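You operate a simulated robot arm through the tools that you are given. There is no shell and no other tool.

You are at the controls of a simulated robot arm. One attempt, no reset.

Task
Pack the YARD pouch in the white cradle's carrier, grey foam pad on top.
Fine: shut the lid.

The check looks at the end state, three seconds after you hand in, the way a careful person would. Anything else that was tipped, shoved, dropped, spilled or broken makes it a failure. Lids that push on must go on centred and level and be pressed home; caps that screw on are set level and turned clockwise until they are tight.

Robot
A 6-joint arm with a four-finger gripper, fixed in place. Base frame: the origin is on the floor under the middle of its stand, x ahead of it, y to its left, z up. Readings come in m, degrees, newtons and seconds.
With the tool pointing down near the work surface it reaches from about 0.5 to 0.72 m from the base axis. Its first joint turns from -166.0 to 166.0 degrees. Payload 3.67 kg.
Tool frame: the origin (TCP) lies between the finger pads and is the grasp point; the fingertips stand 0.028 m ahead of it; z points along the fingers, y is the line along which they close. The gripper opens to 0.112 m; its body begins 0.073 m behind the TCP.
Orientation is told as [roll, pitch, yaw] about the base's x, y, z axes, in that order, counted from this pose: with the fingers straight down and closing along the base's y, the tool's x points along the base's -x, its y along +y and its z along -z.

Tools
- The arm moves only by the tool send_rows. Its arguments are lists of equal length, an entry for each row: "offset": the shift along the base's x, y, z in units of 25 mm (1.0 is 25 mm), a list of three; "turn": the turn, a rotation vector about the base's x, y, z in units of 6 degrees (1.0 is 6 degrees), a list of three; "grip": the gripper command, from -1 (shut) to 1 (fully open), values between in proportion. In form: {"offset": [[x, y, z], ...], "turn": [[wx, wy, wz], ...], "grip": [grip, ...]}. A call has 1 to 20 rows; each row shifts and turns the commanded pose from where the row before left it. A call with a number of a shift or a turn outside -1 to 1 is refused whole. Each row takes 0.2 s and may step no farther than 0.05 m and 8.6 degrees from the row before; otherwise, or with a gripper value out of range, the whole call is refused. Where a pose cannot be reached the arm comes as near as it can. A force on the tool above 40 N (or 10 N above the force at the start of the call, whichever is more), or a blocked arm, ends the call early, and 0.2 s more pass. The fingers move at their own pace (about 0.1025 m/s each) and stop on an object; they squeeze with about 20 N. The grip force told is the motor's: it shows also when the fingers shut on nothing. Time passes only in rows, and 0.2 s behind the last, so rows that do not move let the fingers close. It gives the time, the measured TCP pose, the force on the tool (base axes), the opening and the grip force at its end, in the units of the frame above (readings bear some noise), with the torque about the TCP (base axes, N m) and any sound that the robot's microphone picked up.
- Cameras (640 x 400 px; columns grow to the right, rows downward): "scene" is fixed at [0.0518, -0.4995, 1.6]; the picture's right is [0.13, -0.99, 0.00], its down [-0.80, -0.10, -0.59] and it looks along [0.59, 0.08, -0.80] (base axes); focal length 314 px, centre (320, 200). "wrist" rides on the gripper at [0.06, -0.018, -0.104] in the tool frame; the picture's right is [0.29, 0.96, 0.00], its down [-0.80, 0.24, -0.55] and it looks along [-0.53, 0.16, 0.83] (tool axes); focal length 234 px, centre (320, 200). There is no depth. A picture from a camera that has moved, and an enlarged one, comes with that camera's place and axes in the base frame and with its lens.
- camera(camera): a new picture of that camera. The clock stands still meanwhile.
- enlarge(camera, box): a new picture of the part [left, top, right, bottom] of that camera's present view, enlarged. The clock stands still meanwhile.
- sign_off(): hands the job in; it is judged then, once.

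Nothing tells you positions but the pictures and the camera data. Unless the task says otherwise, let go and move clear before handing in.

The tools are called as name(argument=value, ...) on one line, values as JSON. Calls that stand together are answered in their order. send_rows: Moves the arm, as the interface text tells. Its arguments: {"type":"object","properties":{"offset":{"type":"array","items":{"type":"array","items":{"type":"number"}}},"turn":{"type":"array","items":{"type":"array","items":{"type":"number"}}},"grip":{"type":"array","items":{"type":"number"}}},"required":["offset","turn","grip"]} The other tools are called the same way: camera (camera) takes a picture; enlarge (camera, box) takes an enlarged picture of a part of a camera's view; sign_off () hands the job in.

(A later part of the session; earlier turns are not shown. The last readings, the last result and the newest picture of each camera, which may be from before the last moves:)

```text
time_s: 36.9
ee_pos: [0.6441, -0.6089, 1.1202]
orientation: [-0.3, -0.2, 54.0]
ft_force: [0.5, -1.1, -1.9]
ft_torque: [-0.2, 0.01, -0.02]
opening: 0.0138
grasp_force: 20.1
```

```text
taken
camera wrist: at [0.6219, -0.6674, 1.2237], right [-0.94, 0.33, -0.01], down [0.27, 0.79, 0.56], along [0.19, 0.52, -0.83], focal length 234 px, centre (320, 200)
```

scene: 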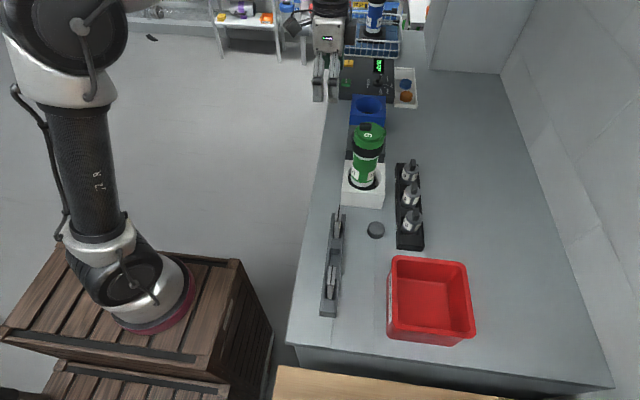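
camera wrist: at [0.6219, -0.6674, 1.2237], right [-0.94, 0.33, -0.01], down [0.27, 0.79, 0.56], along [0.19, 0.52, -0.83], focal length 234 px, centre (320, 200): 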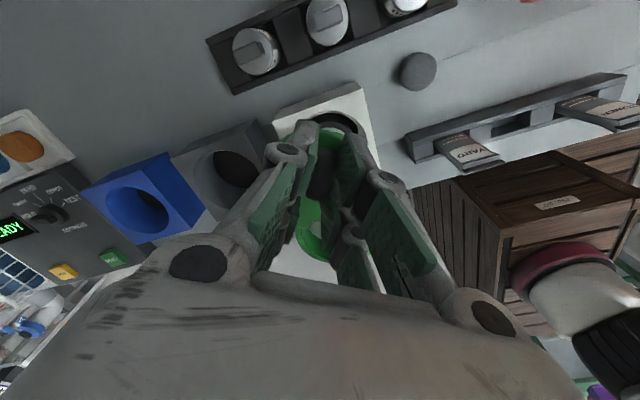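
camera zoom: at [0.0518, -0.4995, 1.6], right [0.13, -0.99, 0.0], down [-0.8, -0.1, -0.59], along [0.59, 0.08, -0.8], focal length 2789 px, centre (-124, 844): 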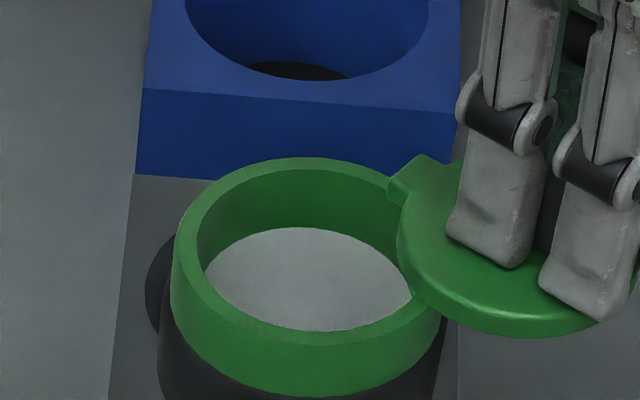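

The mouth is completely clear, with the lid swung out on its pin. I'll release the knob gently and rise to look straight into the tube.

send_rows(offset=[[0, 0, 0], [0, 0, 0], [0, 0, 0], [0, 0, 0.4], [0, 0, 0.8], [0, 0, 1], [0, 0, 1], [0, 0, 1], [0, 0, 0]], turn=[[0, 0, 0], [0, 0, 0], [0, 0, 0], [0, 0, 0], [0, 0, 0], [0, 0, 0], [0, 0, 0], [0, 0, 0], [0, 0, 0]], grip=[-0.7, -0.4, -0.3, -0.3, -0.3, -0.3, -0.3, -0.3, -0.3])

camera(camera="wrist")

enlarge(camera="scene", box=[335, 100, 400, 205])

enlarge(camera="scene", box=[345, 105, 395, 150])

```text
time_s: 38.9
ee_pos: [0.6421, -0.61, 1.2252]
orientation: [-0.3, -0.2, 54.0]
ft_force: [-0.8, 0.4, -0.6]
ft_torque: [0.06, -0.01, -0.04]
opening: 0.0391
grasp_force: 0.1
```

```text
taken
camera wrist: at [0.6212, -0.668, 1.329], right [-0.94, 0.33, -0.01], down [0.27, 0.79, 0.56], along [0.19, 0.52, -0.83], focal length 234 px, centre (320, 200)
```

wrist: 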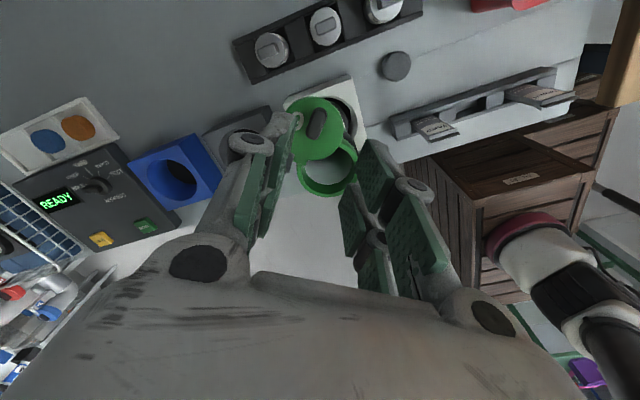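

```text
3.81 times, centred on (368, 152) of scene
camera zoom: at [0.0518, -0.4995, 1.6], right [0.13, -0.99, 0.0], down [-0.8, -0.1, -0.59], along [0.59, 0.08, -0.8], focal length 1195 px, centre (139, 381)
```

zoom: 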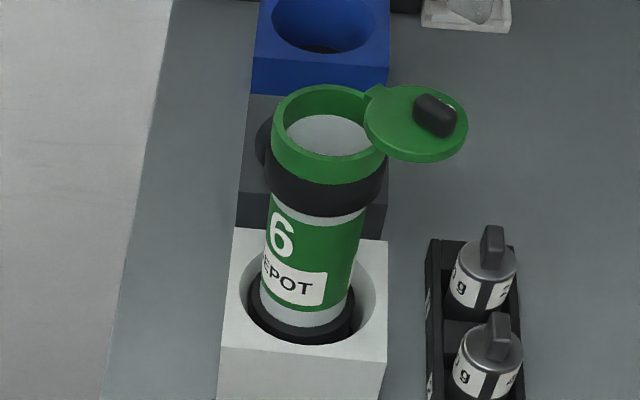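

```text
8.89 times, centred on (370, 128) of scene
camera zoom: at [0.0518, -0.4995, 1.6], right [0.13, -0.99, 0.0], down [-0.8, -0.1, -0.59], along [0.59, 0.08, -0.8], focal length 2789 px, centre (-124, 844)
```

zoom: 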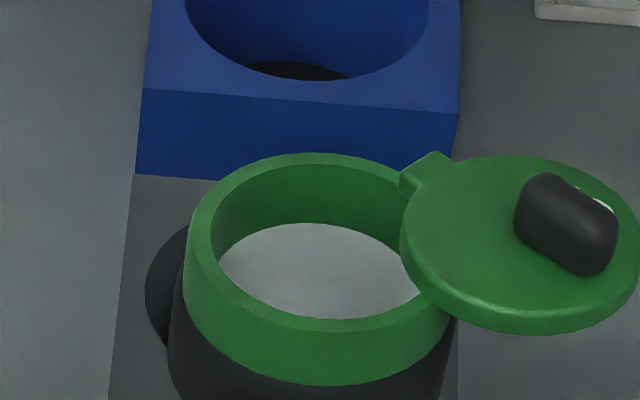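

The lid stays open by itself. I'll look into the tube from the wrist camera.

enlarge(camera="wrist", box=[280, 80, 375, 205])

enlarge(camera="wrist", box=[390, 60, 590, 150])

enlarge(camera="wrist", box=[370, 40, 425, 90])

```text
3.20 times, centred on (328, 142) of wrist
camera zoom: at [0.6212, -0.668, 1.329], right [-0.94, 0.33, -0.01], down [0.27, 0.79, 0.56], along [0.19, 0.52, -0.83], focal length 749 px, centre (296, 384)
```

zoom: 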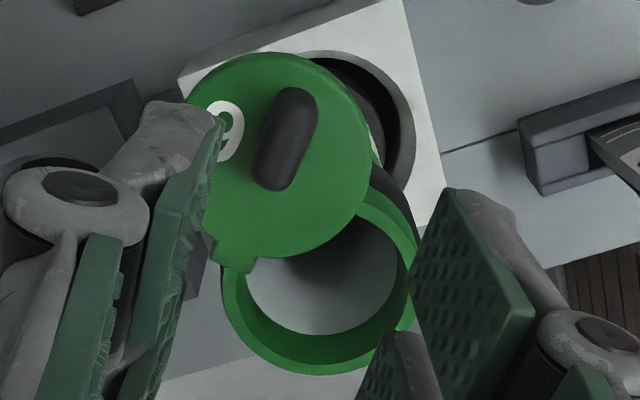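

```text
3.20 times, centred on (490, 105) of wrist
camera zoom: at [0.6212, -0.668, 1.329], right [-0.94, 0.33, -0.01], down [0.27, 0.79, 0.56], along [0.19, 0.52, -0.83], focal length 749 px, centre (-224, 504)
```

zoom: 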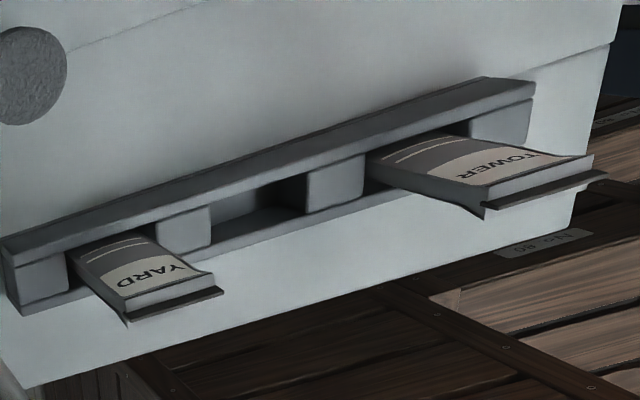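

```text
8.00 times, centred on (398, 65) of wrist
camera zoom: at [0.6212, -0.668, 1.329], right [-0.94, 0.33, -0.01], down [0.27, 0.79, 0.56], along [0.19, 0.52, -0.83], focal length 1873 px, centre (-300, 1280)
```

zoom: 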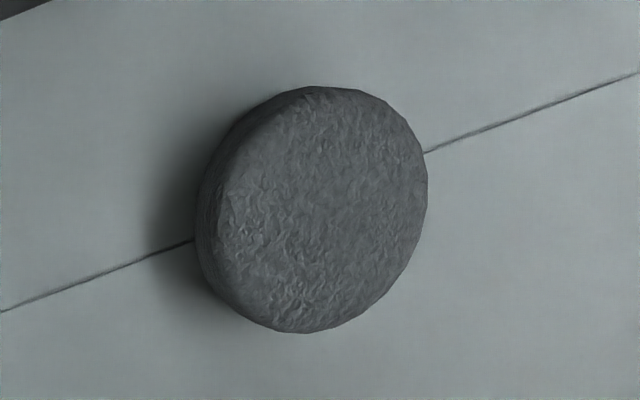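

The tube is deep and empty with a grey inner wall, and the mouth is clear. Next I'll go to the YARD pouch, staying high and turning the wrist back so the fingers close along y.

send_rows(offset=[[-0.72, 0.53, 0], [-0.72, 0.53, 0], [-0.72, 0.53, 0], [-0.72, 0.53, 0], [-0.72, 0.53, 0], [-0.72, 0.53, 0], [-0.72, 0.53, 0], [-0.72, 0.53, 0], [-0.72, 0.53, 0], [0, 0, 0]], turn=[[0, 0, -1], [0, 0, -1], [0, 0, -1], [0, 0, -1], [0, 0, -1], [0, 0, -1], [0, 0, -1], [0, 0, -1], [0, 0, -1], [0, 0, 0]], grip=[-0.3, -0.3, -0.3, -0.2, -0.2, -0.1, -0.1, -0.1, -0.1, -0.1])

camera(camera="wrist")

camera(camera="scene")

```text
time_s: 41.1
ee_pos: [0.4808, -0.4904, 1.2254]
orientation: [-0.3, -0.2, 0.0]
ft_force: [0.4, -0.1, 0.1]
ft_torque: [0.02, 0.05, 0.03]
opening: 0.0503
grasp_force: 0.1
```

```text
taken
camera wrist: at [0.4205, -0.5073, 1.3284], right [-0.29, 0.96, -0.01], down [0.8, 0.24, 0.56], along [0.53, 0.16, -0.83], focal length 234 px, centre (320, 200)
```

wrist: 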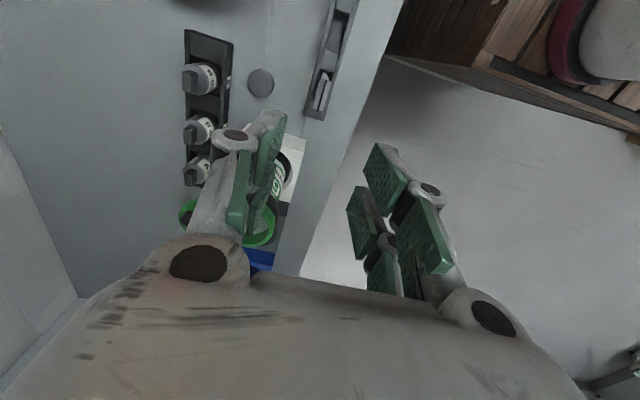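

```text
taken
```

scene: 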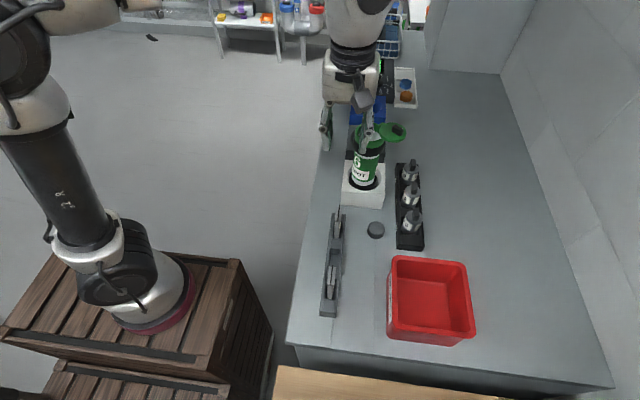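

enlarge(camera="wrist", box=[290, 50, 360, 130])

enlarge(camera="wrist", box=[300, 0, 380, 60])

enlarge(camera="wrist", box=[170, 160, 310, 280])

```text
5.00 times, centred on (325, 90) of wrist
camera zoom: at [0.4205, -0.5073, 1.3284], right [-0.29, 0.96, -0.01], down [0.8, 0.24, 0.56], along [0.53, 0.16, -0.83], focal length 1171 px, centre (295, 750)
```

zoom: 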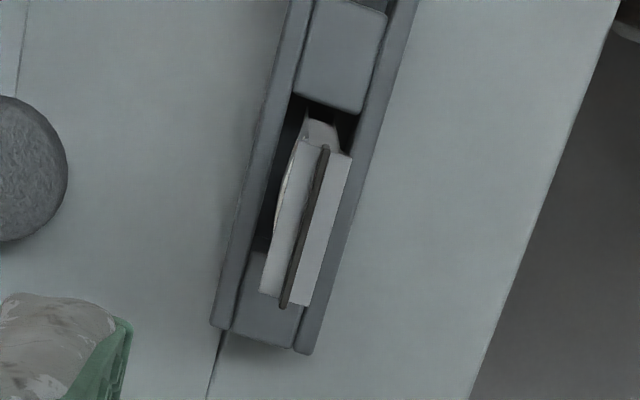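

```text
6.67 times, centred on (340, 30) of wrist
camera zoom: at [0.4205, -0.5073, 1.3284], right [-0.29, 0.96, -0.01], down [0.8, 0.24, 0.56], along [0.53, 0.16, -0.83], focal length 1561 px, centre (187, 1333)
```

zoom: 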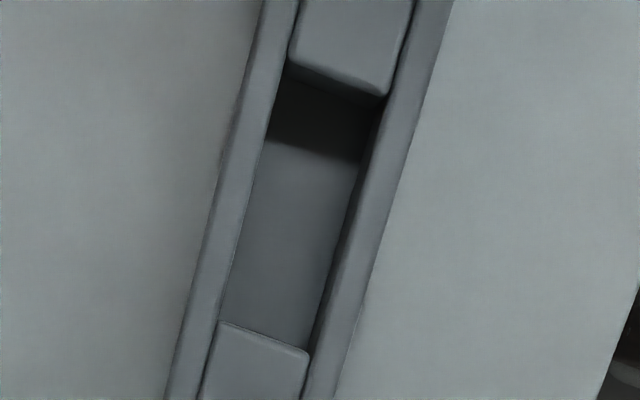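

```text
3.33 times, centred on (240, 220) of wrist
camera zoom: at [0.4205, -0.5073, 1.3284], right [-0.29, 0.96, -0.01], down [0.8, 0.24, 0.56], along [0.53, 0.16, -0.83], focal length 781 px, centre (587, 133)
```

zoom: 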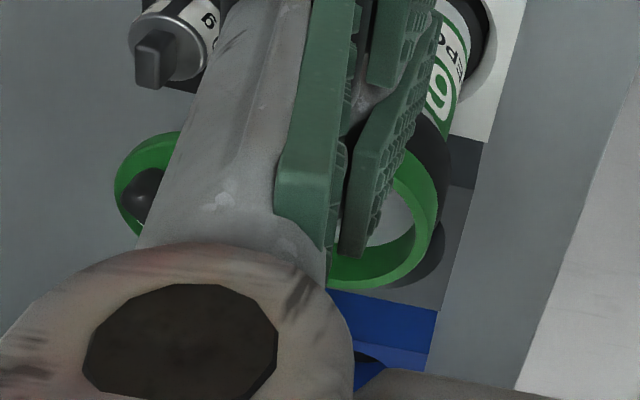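

The YARD pouch's top fin runs along x from 0.456 to 0.498 at y of about -0.487, with its top at z of about 0.973. I'll centre over it and descend to just above the fin for a check.

send_rows(offset=[[-0.15, 0.11, -0.6], [0, 0, -1], [0, 0, -1], [0, 0, -1], [0, 0, -1], [0, 0, -1], [0, 0, -1], [0, 0, -0.8], [0, 0, -0.6], [0, 0, 0]], turn=[[0, 0, 0], [0, 0, 0], [0, 0, 0], [0, 0, 0], [0, 0, 0], [0, 0, 0], [0, 0, 0], [0, 0, 0], [0, 0, 0], [0, 0, 0]], grip=[-0.1, -0.1, -0.1, -0.1, -0.1, -0.1, -0.1, -0.1, -0.1, -0.1])

camera(camera="wrist")

enlarge(camera="scene", box=[300, 150, 400, 270])

```text
time_s: 43.3
ee_pos: [0.4768, -0.4891, 1.0241]
orientation: [-0.1, -0.2, 0.1]
ft_force: [0.5, -0.1, -0.1]
ft_torque: [-0.01, 0.0, 0.01]
opening: 0.0503
grasp_force: 0.1
```

```text
taken
camera wrist: at [0.4161, -0.5042, 1.1278], right [-0.29, 0.96, 0.0], down [0.8, 0.24, 0.56], along [0.53, 0.16, -0.83], focal length 234 px, centre (320, 200)
```

wrist: 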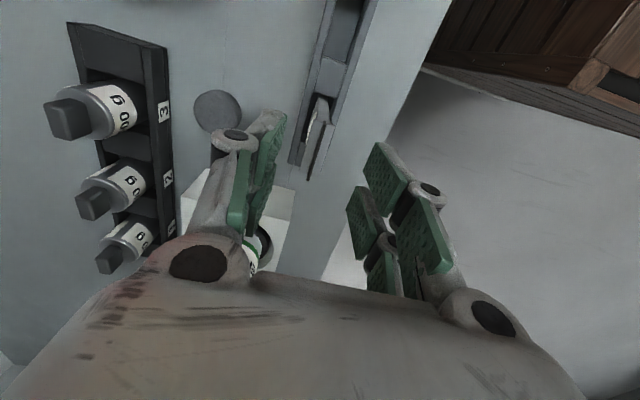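

```text
3.33 times, centred on (350, 210) of scene
camera zoom: at [0.0518, -0.4995, 1.6], right [0.13, -0.99, 0.0], down [-0.8, -0.1, -0.59], along [0.59, 0.08, -0.8], focal length 1046 px, centre (220, 167)
```

zoom: 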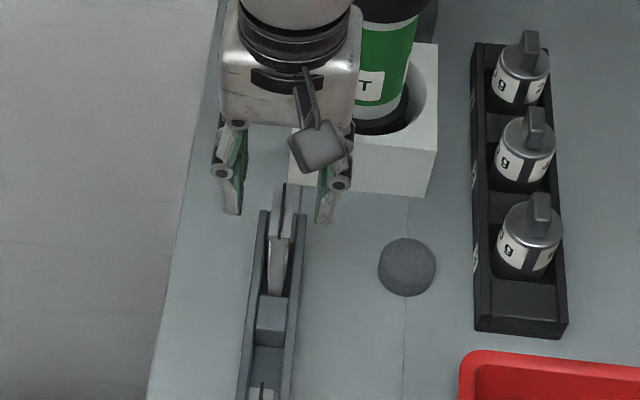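

enlarge(camera="wrist", box=[270, 80, 370, 200])

enlarge(camera="scene", box=[320, 190, 360, 230])

```text
3.33 times, centred on (320, 140) of wrist
camera zoom: at [0.4161, -0.5042, 1.1278], right [-0.29, 0.96, 0.0], down [0.8, 0.24, 0.56], along [0.53, 0.16, -0.83], focal length 781 px, centre (320, 400)
```

zoom: 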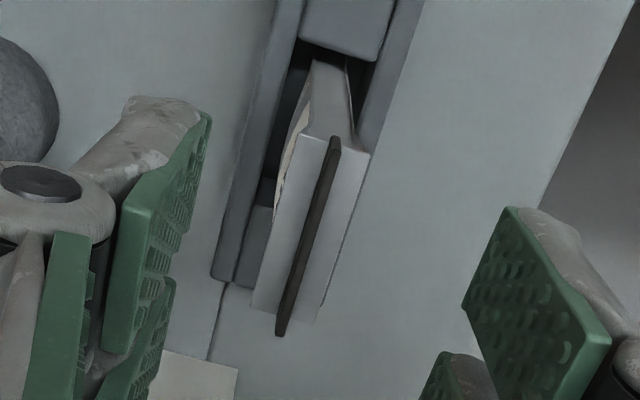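

```text
10.00 times, centred on (340, 210) of scene
camera zoom: at [0.0518, -0.4995, 1.6], right [0.13, -0.99, 0.0], down [-0.8, -0.1, -0.59], along [0.59, 0.08, -0.8], focal length 3138 px, centre (120, 100)
```

zoom: 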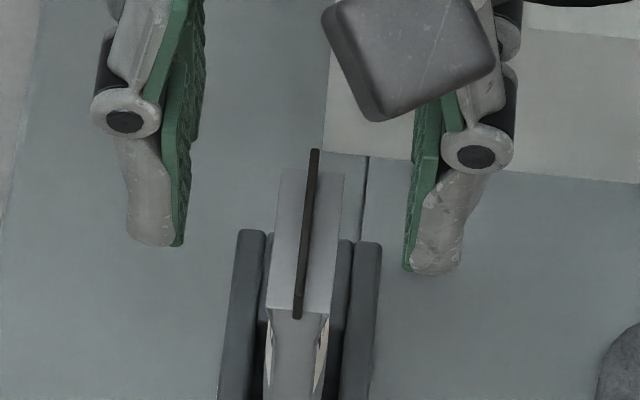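

The pouch is centred between the fingers. I'll lower about 47 mm so the tips sit beside the upper bag, clear of the rack walls.

send_rows(offset=[[0, 0, -0.7], [0, 0, -0.6], [0, 0, -0.4], [0, 0, -0.2], [0, 0, 0]], turn=[[0, 0, 0], [0, 0, 0], [0, 0, 0], [0, 0, 0], [0, 0, 0]], grip=[-0.1, -0.1, -0.1, -0.1, -0.1])

enlarge(camera="wrist", box=[230, 80, 410, 270])

enlarge(camera="scene", box=[310, 180, 370, 240])

```text
time_s: 44.5
ee_pos: [0.4773, -0.4879, 0.9773]
orientation: [-0.3, -0.2, 0.0]
ft_force: [0.5, -1.8, 0.0]
ft_torque: [0.02, 0.01, 0.01]
opening: 0.0503
grasp_force: 0.1
```

```text
2.11 times, centred on (320, 175) of wrist
camera zoom: at [0.4169, -0.5041, 1.0808], right [-0.29, 0.96, -0.01], down [0.8, 0.24, 0.56], along [0.53, 0.16, -0.83], focal length 493 px, centre (320, 253)
```

zoom: 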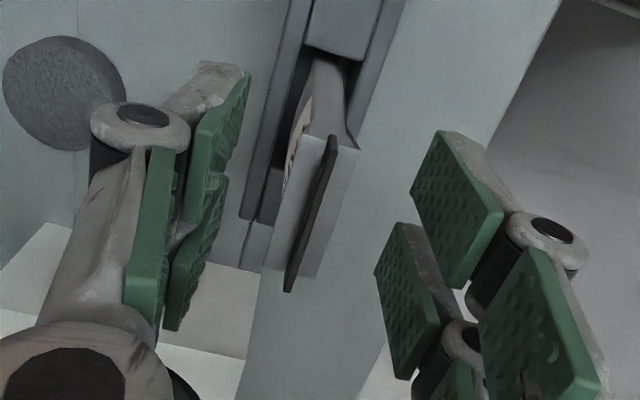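

```text
6.67 times, centred on (340, 210) of scene
camera zoom: at [0.0518, -0.4995, 1.6], right [0.13, -0.99, 0.0], down [-0.8, -0.1, -0.59], along [0.59, 0.08, -0.8], focal length 2092 px, centre (187, 133)
```

zoom: 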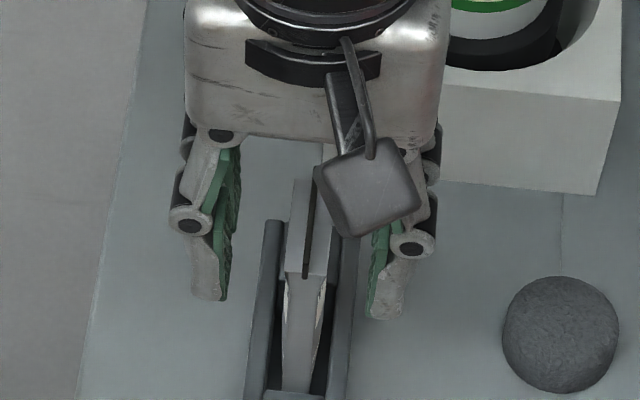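

The fingers are beside the pouch and clear of the rack. I'll close on it now.

send_rows(offset=[[0, 0, 0], [0, 0, 0], [0, 0, 0], [0, 0, 0], [0, 0, 0]], turn=[[0, 0, 0], [0, 0, 0], [0, 0, 0], [0, 0, 0], [0, 0, 0]], grip=[-0.35, -0.55, -0.8, -1, -1])

enlarge(camera="wrist", box=[230, 80, 410, 270])

enlarge(camera="scene", box=[310, 180, 370, 240])

```text
time_s: 45.7
ee_pos: [0.4773, -0.4878, 0.9792]
orientation: [-0.2, -0.2, 0.1]
ft_force: [-0.6, -0.2, 0.5]
ft_torque: [0.02, 0.01, 0.02]
opening: 0.0154
grasp_force: 20.2
```

```text
2.11 times, centred on (320, 175) of wrist
camera zoom: at [0.4169, -0.5042, 1.0809], right [-0.29, 0.96, -0.01], down [0.8, 0.24, 0.56], along [0.53, 0.16, -0.83], focal length 493 px, centre (320, 253)
```

zoom: 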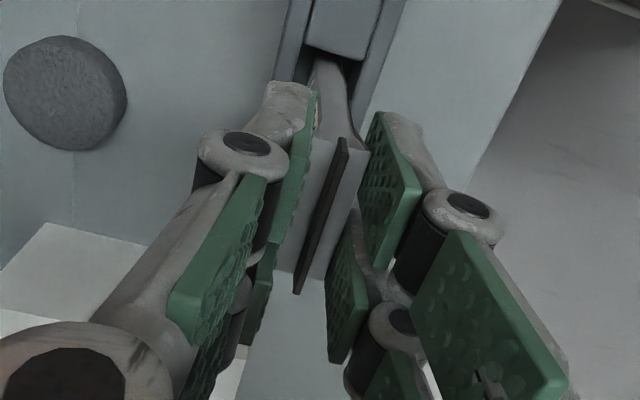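

```text
6.67 times, centred on (340, 210) of scene
camera zoom: at [0.0518, -0.4995, 1.6], right [0.13, -0.99, 0.0], down [-0.8, -0.1, -0.59], along [0.59, 0.08, -0.8], focal length 2092 px, centre (187, 133)
```

zoom: 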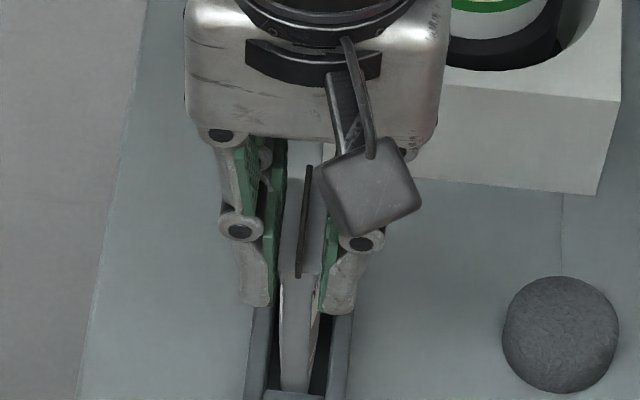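

The pouch is gripped at 15.4 mm. I'll lift it straight up out of the rack.

send_rows(offset=[[0, 0, 0.3], [0, 0, 0.5], [0, 0, 0.8], [0, 0, 1], [0, 0, 1], [0, 0, 1], [0, 0, 0]], turn=[[0, 0, 0], [0, 0, 0], [0, 0, 0], [0, 0, 0], [0, 0, 0], [0, 0, 0], [0, 0, 0]], grip=[-1, -1, -1, -1, -1, -1, -1])

camera(camera="wrist")

enlarge(camera="scene", box=[300, 150, 380, 250])

```text
time_s: 47.3
ee_pos: [0.4772, -0.4878, 1.0929]
orientation: [-0.4, -0.3, 0.0]
ft_force: [-0.1, 0.1, -0.8]
ft_torque: [-0.02, -0.05, 0.02]
opening: 0.0158
grasp_force: 20.6
```

```text
taken
camera wrist: at [0.4176, -0.5045, 1.1963], right [-0.29, 0.96, -0.01], down [0.8, 0.24, 0.56], along [0.53, 0.16, -0.83], focal length 234 px, centre (320, 200)
```

wrist: 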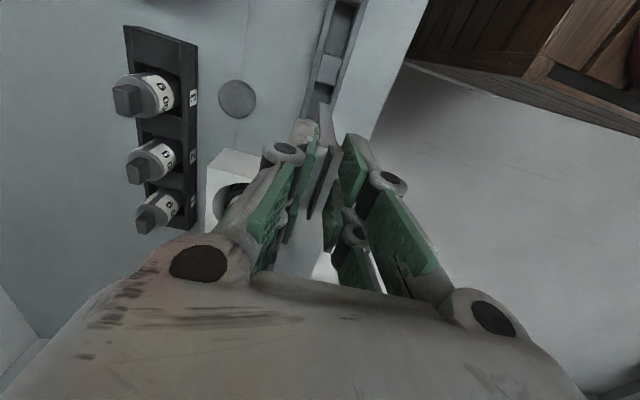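

```text
4.00 times, centred on (340, 200) of scene
camera zoom: at [0.0518, -0.4995, 1.6], right [0.13, -0.99, 0.0], down [-0.8, -0.1, -0.59], along [0.59, 0.08, -0.8], focal length 1255 px, centre (240, 200)
```

zoom: 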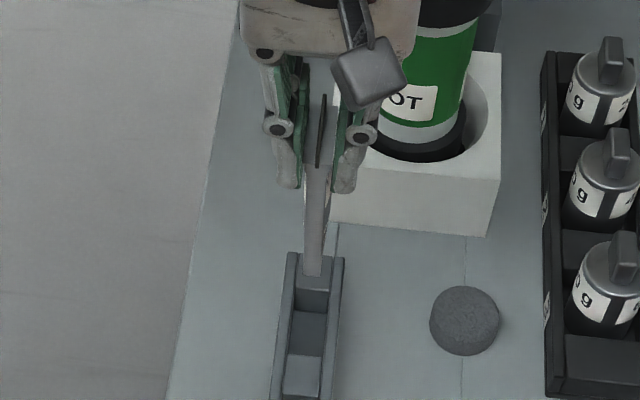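

The YARD pouch is held and hangs about 0.10 m below the TCP. I'll raise it to clear the open lid, then carry it to hover above the carrier mouth.

send_rows(offset=[[0, 0, 1], [0, 0, 1], [0, 0, 1], [0, 0, 1], [0, 0, 1], [0, 0, 0.7], [0.89, -0.29, 0], [0.89, -0.29, 0], [0.89, -0.29, 0], [0.89, -0.29, 0], [0.89, -0.29, 0], [0.89, -0.29, 0], [0.89, -0.29, 0], [0.89, -0.29, 0], [0, 0, 0]], turn=[[0, 0, 0], [0, 0, 0], [0, 0, 0], [0, 0, 0], [0, 0, 0], [0, 0, 0], [0, 0, 0], [0, 0, 0], [0, 0, 0], [0, 0, 0], [0, 0, 0], [0, 0, 0], [0, 0, 0], [0, 0, 0], [0, 0, 0]], grip=[-1, -1, -1, -1, -1, -1, -1, -1, -1, -1, -1, -1, -1, -1, -1])

camera(camera="wrist")

enlarge(camera="wrist", box=[240, 50, 400, 250])

enlarge(camera="scene", box=[335, 70, 415, 160])

```text
time_s: 50.5
ee_pos: [0.6563, -0.5451, 1.2353]
orientation: [-0.3, -0.3, 0.1]
ft_force: [0.0, 0.7, -0.4]
ft_torque: [0.02, 0.01, -0.01]
opening: 0.0158
grasp_force: 20.1
```

```text
taken
camera wrist: at [0.5957, -0.5614, 1.3374], right [-0.29, 0.96, -0.01], down [0.8, 0.24, 0.56], along [0.53, 0.16, -0.83], focal length 234 px, centre (320, 200)
```

wrist: 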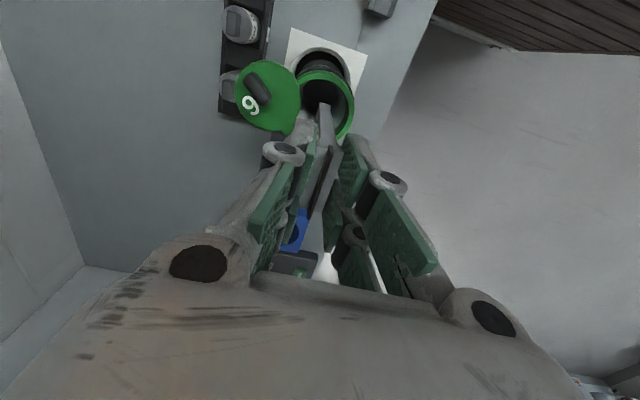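

```text
2.00 times, centred on (320, 150) of wrist
camera zoom: at [0.5957, -0.5614, 1.3374], right [-0.29, 0.96, -0.01], down [0.8, 0.24, 0.56], along [0.53, 0.16, -0.83], focal length 468 px, centre (320, 300)
```

zoom: 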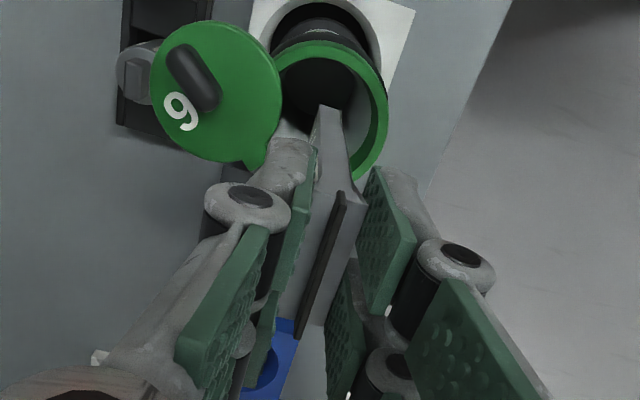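

```text
4.44 times, centred on (375, 115) of scene
camera zoom: at [0.0518, -0.4995, 1.6], right [0.13, -0.99, 0.0], down [-0.8, -0.1, -0.59], along [0.59, 0.08, -0.8], focal length 1394 px, centre (76, 578)
```

zoom: 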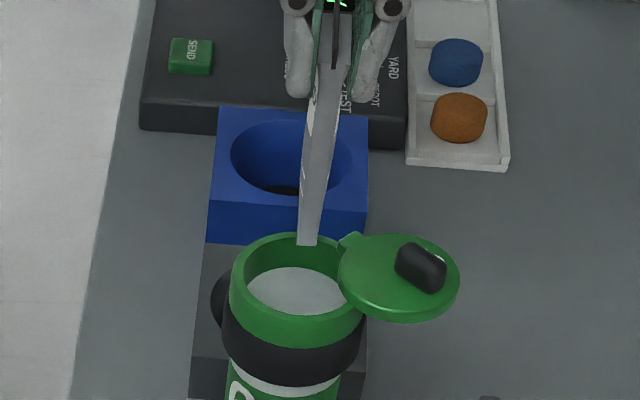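

The pouch hangs above the mouth with the lid out of the way. I'll zoom in to fit the rim centre precisely.

enlarge(camera="wrist", box=[285, 60, 365, 150])

enlarge(camera="scene", box=[348, 105, 393, 150])

```text
4.44 times, centred on (325, 105) of wrist
camera zoom: at [0.5957, -0.5614, 1.3374], right [-0.29, 0.96, -0.01], down [0.8, 0.24, 0.56], along [0.53, 0.16, -0.83], focal length 1041 px, centre (298, 622)
```

zoom: 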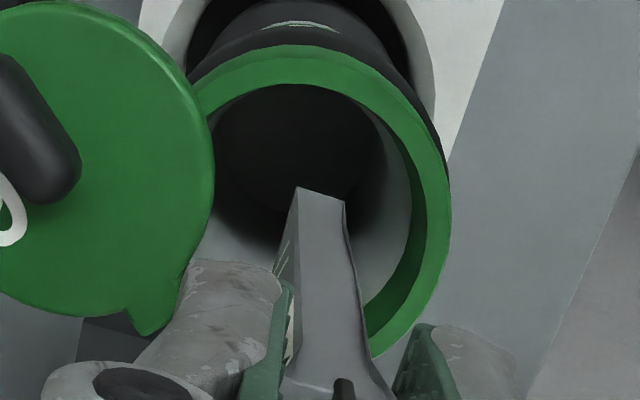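

```text
8.89 times, centred on (370, 128) of scene
camera zoom: at [0.0518, -0.4995, 1.6], right [0.13, -0.99, 0.0], down [-0.8, -0.1, -0.59], along [0.59, 0.08, -0.8], focal length 2789 px, centre (-129, 844)
```

zoom: 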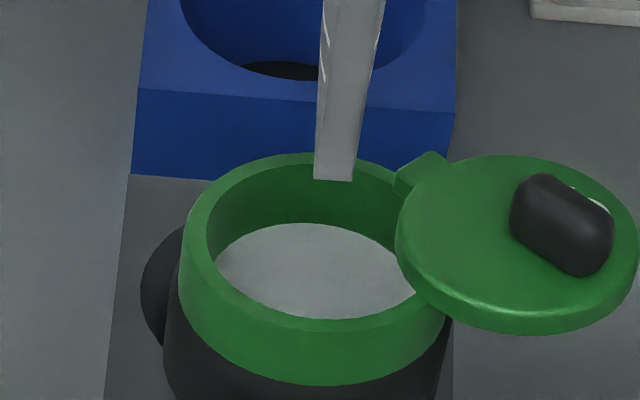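

The mouth centre comes out at about (0.649, -0.5435) with an inner radius of about 25 mm, so clearance is only a few millimetres. I'll shift to centre the pouch, lower it to just above the rim and recheck.

send_rows(offset=[[-0.3, 0.06, 0], [0, 0, -0.5], [0, 0, -0.5], [0, 0, 0]], turn=[[0, 0, 0], [0, 0, 0], [0, 0, 0], [0, 0, 0]], grip=[-1, -1, -1, -1])

enlarge(camera="wrist", box=[285, 60, 365, 150])

enlarge(camera="scene", box=[348, 105, 393, 150])

```text
time_s: 51.5
ee_pos: [0.6472, -0.5433, 1.2098]
orientation: [-0.3, -0.3, 0.0]
ft_force: [-0.3, 1.2, -1.1]
ft_torque: [-0.02, -0.02, -0.04]
opening: 0.0155
grasp_force: 20.2
```

```text
4.44 times, centred on (325, 105) of wrist
camera zoom: at [0.5872, -0.5599, 1.313], right [-0.29, 0.96, -0.01], down [0.8, 0.24, 0.56], along [0.53, 0.16, -0.83], focal length 1041 px, centre (298, 622)
```

zoom: 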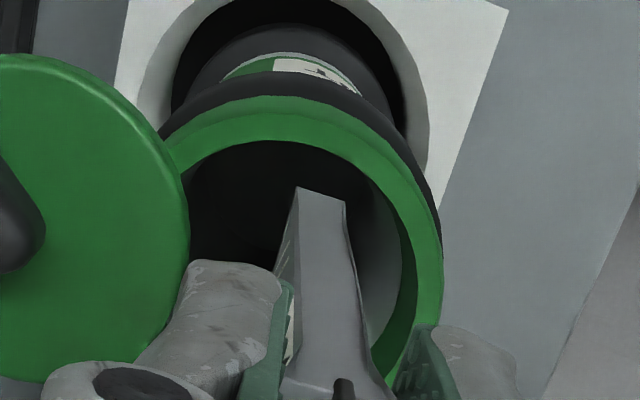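

```text
8.89 times, centred on (370, 128) of scene
camera zoom: at [0.0518, -0.4995, 1.6], right [0.13, -0.99, 0.0], down [-0.8, -0.1, -0.59], along [0.59, 0.08, -0.8], focal length 2789 px, centre (-129, 844)
```

zoom: 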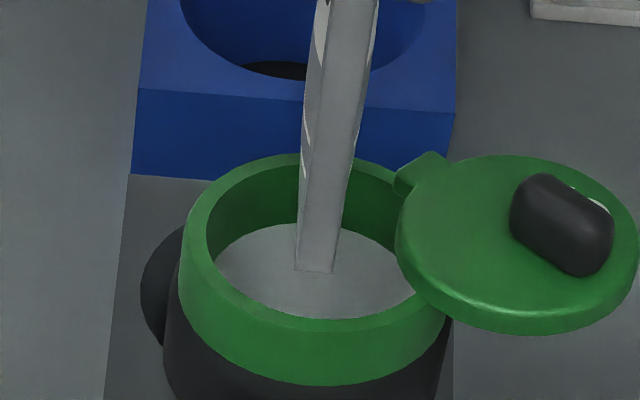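

Near-edge clearance is about 3–6 mm, and both views put the pouch well centred. I'll lower it slowly into the tube, watching the force.

send_rows(offset=[[0, 0, -0.3], [0, 0, -0.3], [0, 0, -0.3], [0, 0, -0.3], [0, 0, 0]], turn=[[0, 0, 0], [0, 0, 0], [0, 0, 0], [0, 0, 0], [0, 0, 0]], grip=[-1, -1, -1, -1, -1])

enlarge(camera="wrist", box=[270, 60, 370, 170])

enlarge(camera="scene", box=[348, 105, 393, 150])

```text
time_s: 52.7
ee_pos: [0.6491, -0.5445, 1.1803]
orientation: [-0.3, -0.2, -0.1]
ft_force: [-0.2, -0.5, -0.4]
ft_torque: [-0.03, 0.0, -0.01]
opening: 0.0159
grasp_force: 19.9
```

```text
3.64 times, centred on (320, 115) of wrist
camera zoom: at [0.5875, -0.5606, 1.2831], right [-0.29, 0.96, -0.01], down [0.8, 0.24, 0.56], along [0.53, 0.16, -0.83], focal length 852 px, centre (320, 509)
```

zoom: 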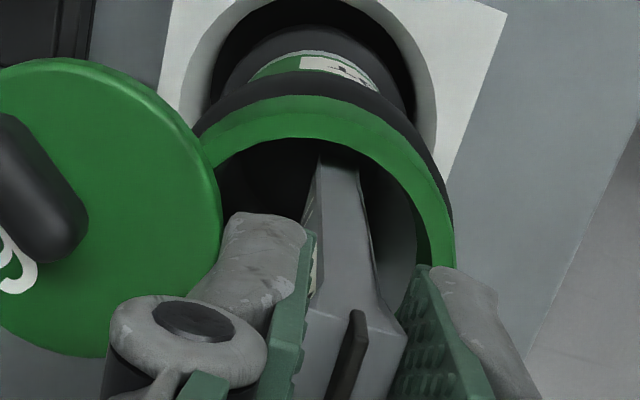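

```text
8.89 times, centred on (370, 128) of scene
camera zoom: at [0.0518, -0.4995, 1.6], right [0.13, -0.99, 0.0], down [-0.8, -0.1, -0.59], along [0.59, 0.08, -0.8], focal length 2789 px, centre (-129, 844)
```

zoom: 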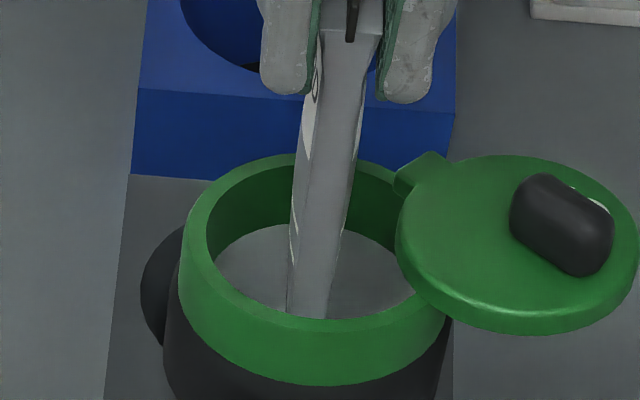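

The pouch has entered the mouth with no contact force. I'll keep lowering until the fingertips are just above the rim.

send_rows(offset=[[0, 0, -0.4], [0, 0, -0.4], [0, 0, -0.4], [0, 0, -0.4], [0, 0, -0.4], [0, 0, -0.2], [0, 0, 0]], turn=[[0, 0, 0], [0, 0, 0], [0, 0, 0], [0, 0, 0], [0, 0, 0], [0, 0, 0], [0, 0, 0]], grip=[-1, -1, -1, -1, -1, -1, -1])

enlarge(camera="wrist", box=[230, 60, 410, 250])

enlarge(camera="scene", box=[343, 95, 403, 150])

```text
time_s: 54.3
ee_pos: [0.6479, -0.5432, 1.1251]
orientation: [-0.3, -0.2, -0.1]
ft_force: [0.6, -0.8, 0.1]
ft_torque: [0.01, -0.05, 0.01]
opening: 0.0158
grasp_force: 20.3
```

```text
2.11 times, centred on (320, 155) of wrist
camera zoom: at [0.5869, -0.5606, 1.2281], right [-0.29, 0.96, -0.01], down [0.8, 0.24, 0.56], along [0.53, 0.16, -0.83], focal length 493 px, centre (320, 295)
```

zoom: 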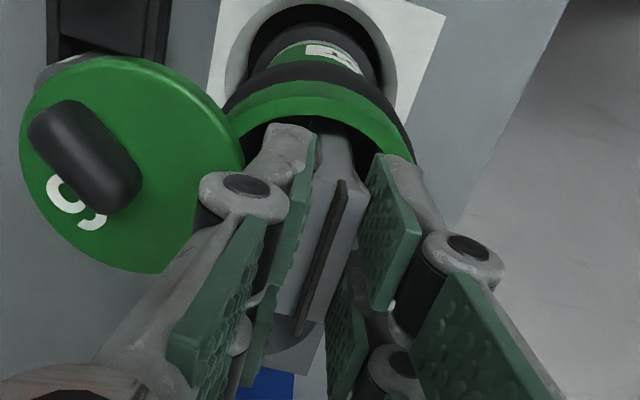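

```text
7.27 times, centred on (373, 122) of scene
camera zoom: at [0.0518, -0.4995, 1.6], right [0.13, -0.99, 0.0], down [-0.8, -0.1, -0.59], along [0.59, 0.08, -0.8], focal length 2282 px, centre (-66, 764)
```

zoom: 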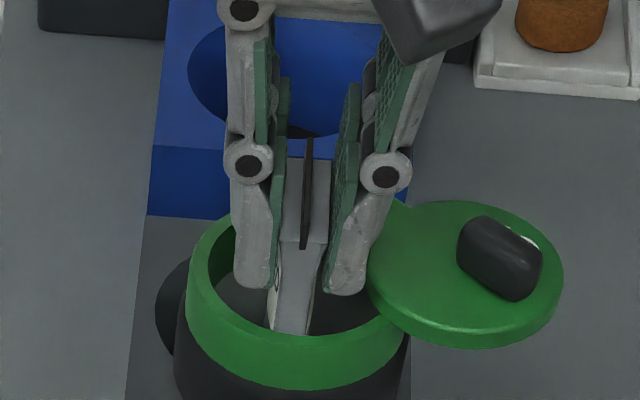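

The pouch is well inside, with the fingertips just above the rim and clear of the lid. I'll open just enough to let it drop.

send_rows(offset=[[0, 0, 0], [0, 0, 0], [0, 0, 0], [0, 0, 0]], turn=[[0, 0, 0], [0, 0, 0], [0, 0, 0], [0, 0, 0]], grip=[-0.6, -0.45, -0.4, -0.4])

enlarge(camera="wrist", box=[230, 60, 410, 250])

enlarge(camera="scene", box=[343, 95, 403, 150])

```text
time_s: 55.3
ee_pos: [0.6475, -0.5457, 1.1241]
orientation: [-0.3, -0.2, 0.0]
ft_force: [0.0, -0.5, -0.1]
ft_torque: [-0.02, 0.02, 0.0]
opening: 0.0335
grasp_force: 0.1
```

```text
2.11 times, centred on (320, 155) of wrist
camera zoom: at [0.5868, -0.5606, 1.2283], right [-0.29, 0.96, -0.01], down [0.8, 0.24, 0.56], along [0.53, 0.16, -0.83], focal length 493 px, centre (320, 295)
```

zoom: 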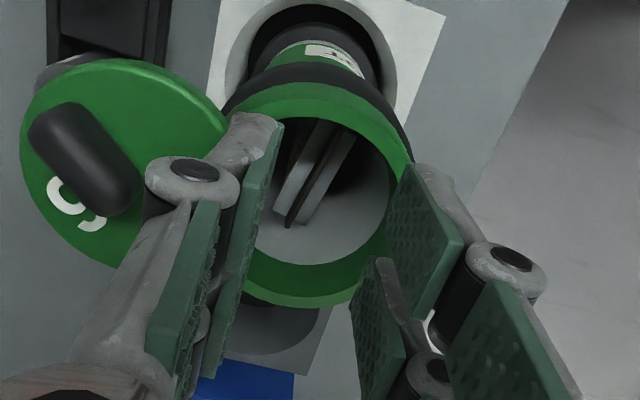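

```text
7.27 times, centred on (373, 122) of scene
camera zoom: at [0.0518, -0.4995, 1.6], right [0.13, -0.99, 0.0], down [-0.8, -0.1, -0.59], along [0.59, 0.08, -0.8], focal length 2282 px, centre (-66, 764)
```

zoom: 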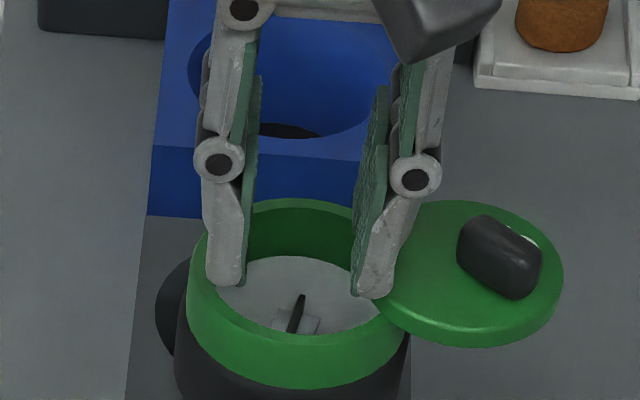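

The pouch dropped cleanly and stands upright in the tube. Next I'll rise and move over the grey foam pad near (0.49, -0.584).

send_rows(offset=[[0, 0, 0.6], [0, 0, 1], [0, 0, 1], [0, 0, 1], [-0.9, -0.23, 0], [-0.9, -0.23, 0], [-0.9, -0.23, 0], [-0.9, -0.23, 0], [-0.9, -0.23, -0.5], [-0.9, -0.23, -1], [-0.9, -0.23, -1], [0, 0, -1], [0, 0, 0]], turn=[[0, 0, 0], [0, 0, 0], [0, 0, 0], [0, 0, 0], [0, 0, 0], [0, 0, 0], [0, 0, 0], [0, 0, 0], [0, 0, 0], [0, 0, 0], [0, 0, 0], [0, 0, 0], [0, 0, 0]], grip=[-0.4, -0.4, -0.4, -0.2, 0, 0.3, 0.4, 0.4, 0.4, 0.4, 0.4, 0.4, 0.4])

camera(camera="wrist")

camera(camera="scene")

enlarge(camera="wrist", box=[260, 40, 380, 170])

```text
time_s: 58.1
ee_pos: [0.4901, -0.5857, 1.1279]
orientation: [-0.2, -0.3, 0.0]
ft_force: [-0.3, -0.7, -0.5]
ft_torque: [0.03, -0.03, -0.03]
opening: 0.0784
grasp_force: 0.1
```

```text
taken
camera wrist: at [0.429, -0.6019, 1.2317], right [-0.29, 0.96, -0.01], down [0.8, 0.24, 0.56], along [0.53, 0.16, -0.83], focal length 234 px, centre (320, 200)
```

wrist: 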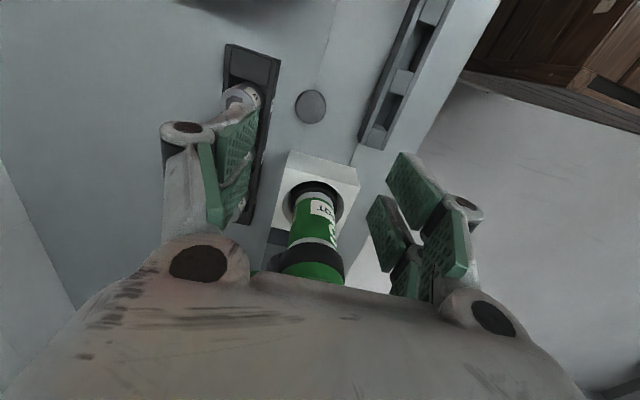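

```text
taken
```

scene: 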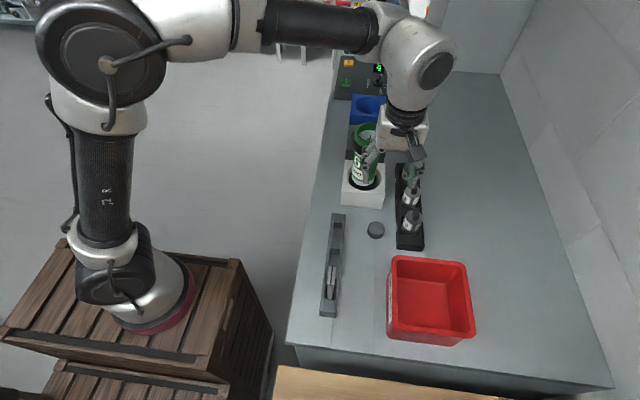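

```text
3.08 times, centred on (320, 105) of wrist
camera zoom: at [0.429, -0.6019, 1.2317], right [-0.29, 0.96, -0.01], down [0.8, 0.24, 0.56], along [0.53, 0.16, -0.83], focal length 720 px, centre (320, 492)
```

zoom: 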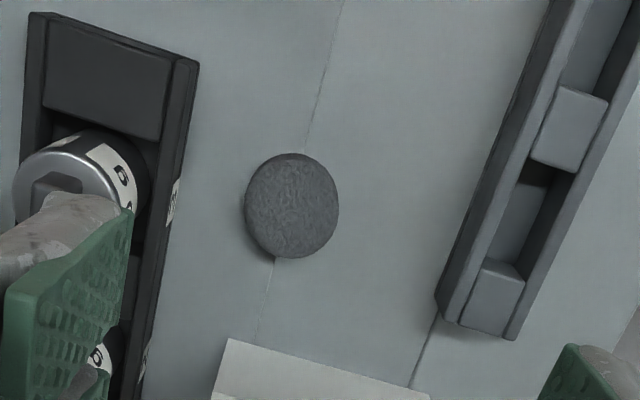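

The pad is about 40 mm across at roughly (0.499, -0.593), with the weight rack about 50 mm to its -y side, so I'll keep the opening narrow. I'll descend part way and check clearance to the weights.

send_rows(offset=[[0.36, -0.17, -0.5], [0, 0, -1], [0, 0, -1], [0, 0, -1], [0, 0, -0.8], [0, 0, 0]], turn=[[0, 0, 0], [0, 0, 0], [0, 0, 0], [0, 0, 0], [0, 0, 0], [0, 0, 0]], grip=[0.1, -0.07, -0.07, -0.07, -0.07, -0.07])

camera(camera="wrist")

enlarge(camera="wrist", box=[220, 60, 400, 200])

enlarge(camera="scene", box=[340, 140, 440, 250])

```text
time_s: 59.5
ee_pos: [0.4993, -0.5885, 1.0199]
orientation: [-0.1, -0.2, 0.0]
ft_force: [0.6, -0.6, 0.3]
ft_torque: [-0.02, 0.03, -0.02]
opening: 0.0518
grasp_force: 0.0
```

```text
taken
camera wrist: at [0.4379, -0.6059, 1.1233], right [-0.29, 0.96, -0.01], down [0.8, 0.24, 0.56], along [0.53, 0.16, -0.83], focal length 234 px, centre (320, 200)
```

wrist: 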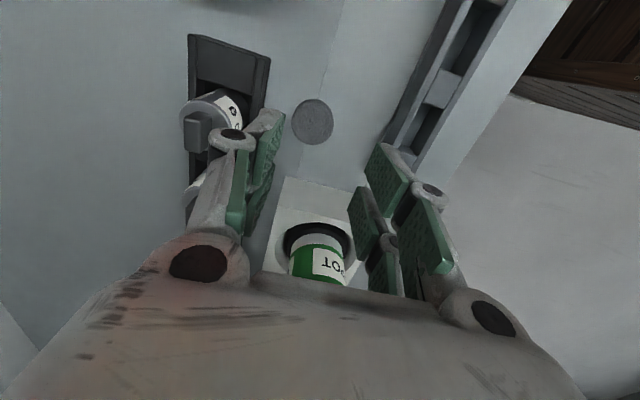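

```text
2.86 times, centred on (310, 130) of wrist
camera zoom: at [0.4379, -0.6059, 1.1233], right [-0.29, 0.96, -0.01], down [0.8, 0.24, 0.56], along [0.53, 0.16, -0.83], focal length 669 px, centre (349, 400)
```

zoom: 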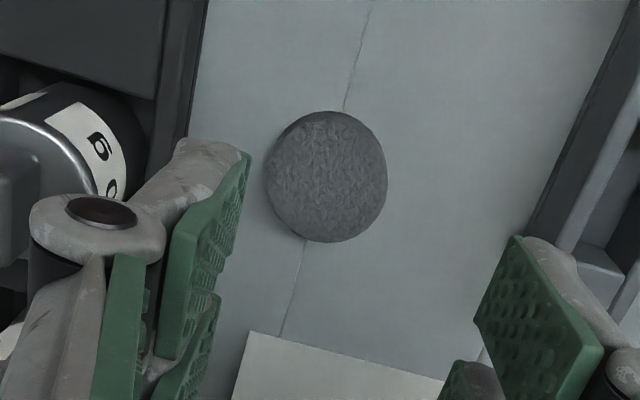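

```text
3.64 times, centred on (390, 195) of scene
camera zoom: at [0.0518, -0.4995, 1.6], right [0.13, -0.99, 0.0], down [-0.8, -0.1, -0.59], along [0.59, 0.08, -0.8], focal length 1141 px, centre (66, 218)
```

zoom: 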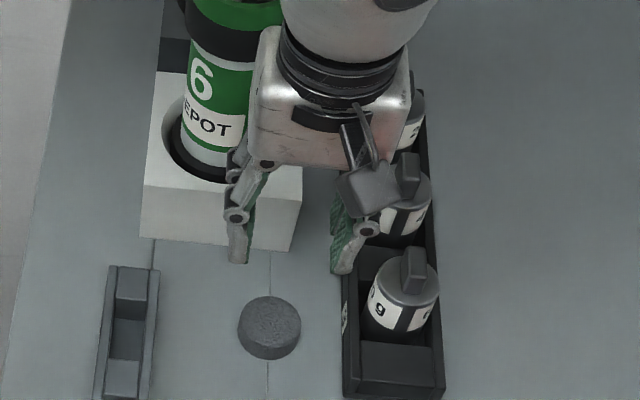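

Clearance to the rack at yaw 0 is about 6 mm at the widest finger joint, which is workable with a narrower opening. I'll narrow to 45 mm, centre on the pad at (0.498, -0.5935) and lower part way again.

send_rows(offset=[[-0.05, -0.2, 0], [0, 0, -0.6], [0, 0, -0.8], [0, 0, -0.8], [0, 0, 0]], turn=[[0, 0, 0], [0, 0, 0], [0, 0, 0], [0, 0, 0], [0, 0, 0]], grip=[-0.18, -0.18, -0.18, -0.18, -0.18])

camera(camera="wrist")

enlarge(camera="wrist", box=[220, 90, 400, 240])

enlarge(camera="scene", box=[350, 170, 430, 250])

```text
time_s: 60.7
ee_pos: [0.4977, -0.5952, 0.9651]
orientation: [-0.3, -0.2, 0.0]
ft_force: [-0.9, -0.3, 0.4]
ft_torque: [0.02, -0.02, -0.02]
opening: 0.046
grasp_force: 0.0
```

```text
taken
camera wrist: at [0.4371, -0.6103, 1.0691], right [-0.29, 0.96, -0.01], down [0.8, 0.24, 0.56], along [0.53, 0.16, -0.83], focal length 234 px, centre (320, 200)
```

wrist: 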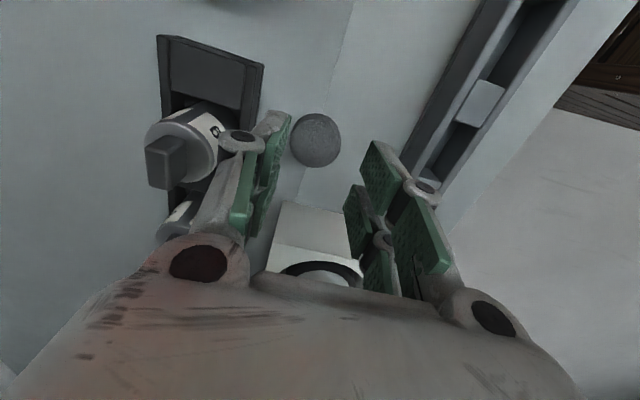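

```text
2.67 times, centred on (310, 165) of wrist
camera zoom: at [0.4371, -0.6103, 1.0691], right [-0.29, 0.96, -0.01], down [0.8, 0.24, 0.56], along [0.53, 0.16, -0.83], focal length 624 px, centre (347, 293)
```

zoom: 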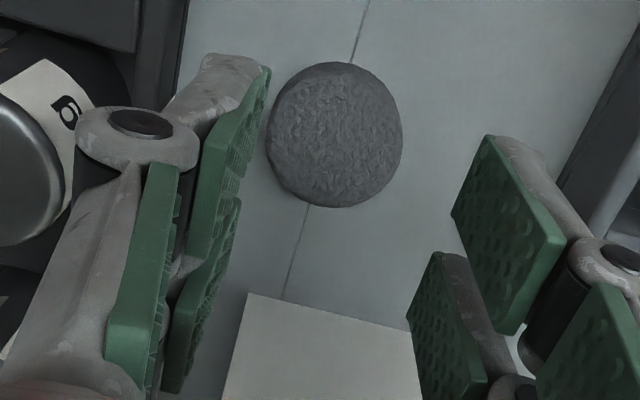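

```text
5.00 times, centred on (390, 210) of scene
camera zoom: at [0.0518, -0.4995, 1.6], right [0.13, -0.99, 0.0], down [-0.8, -0.1, -0.59], along [0.59, 0.08, -0.8], focal length 1569 px, centre (-30, 150)
```

zoom: 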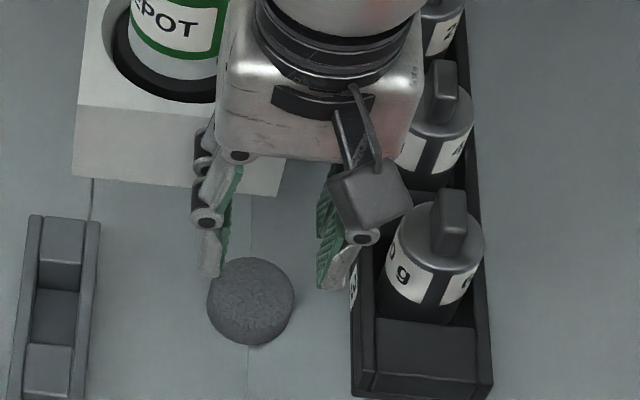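

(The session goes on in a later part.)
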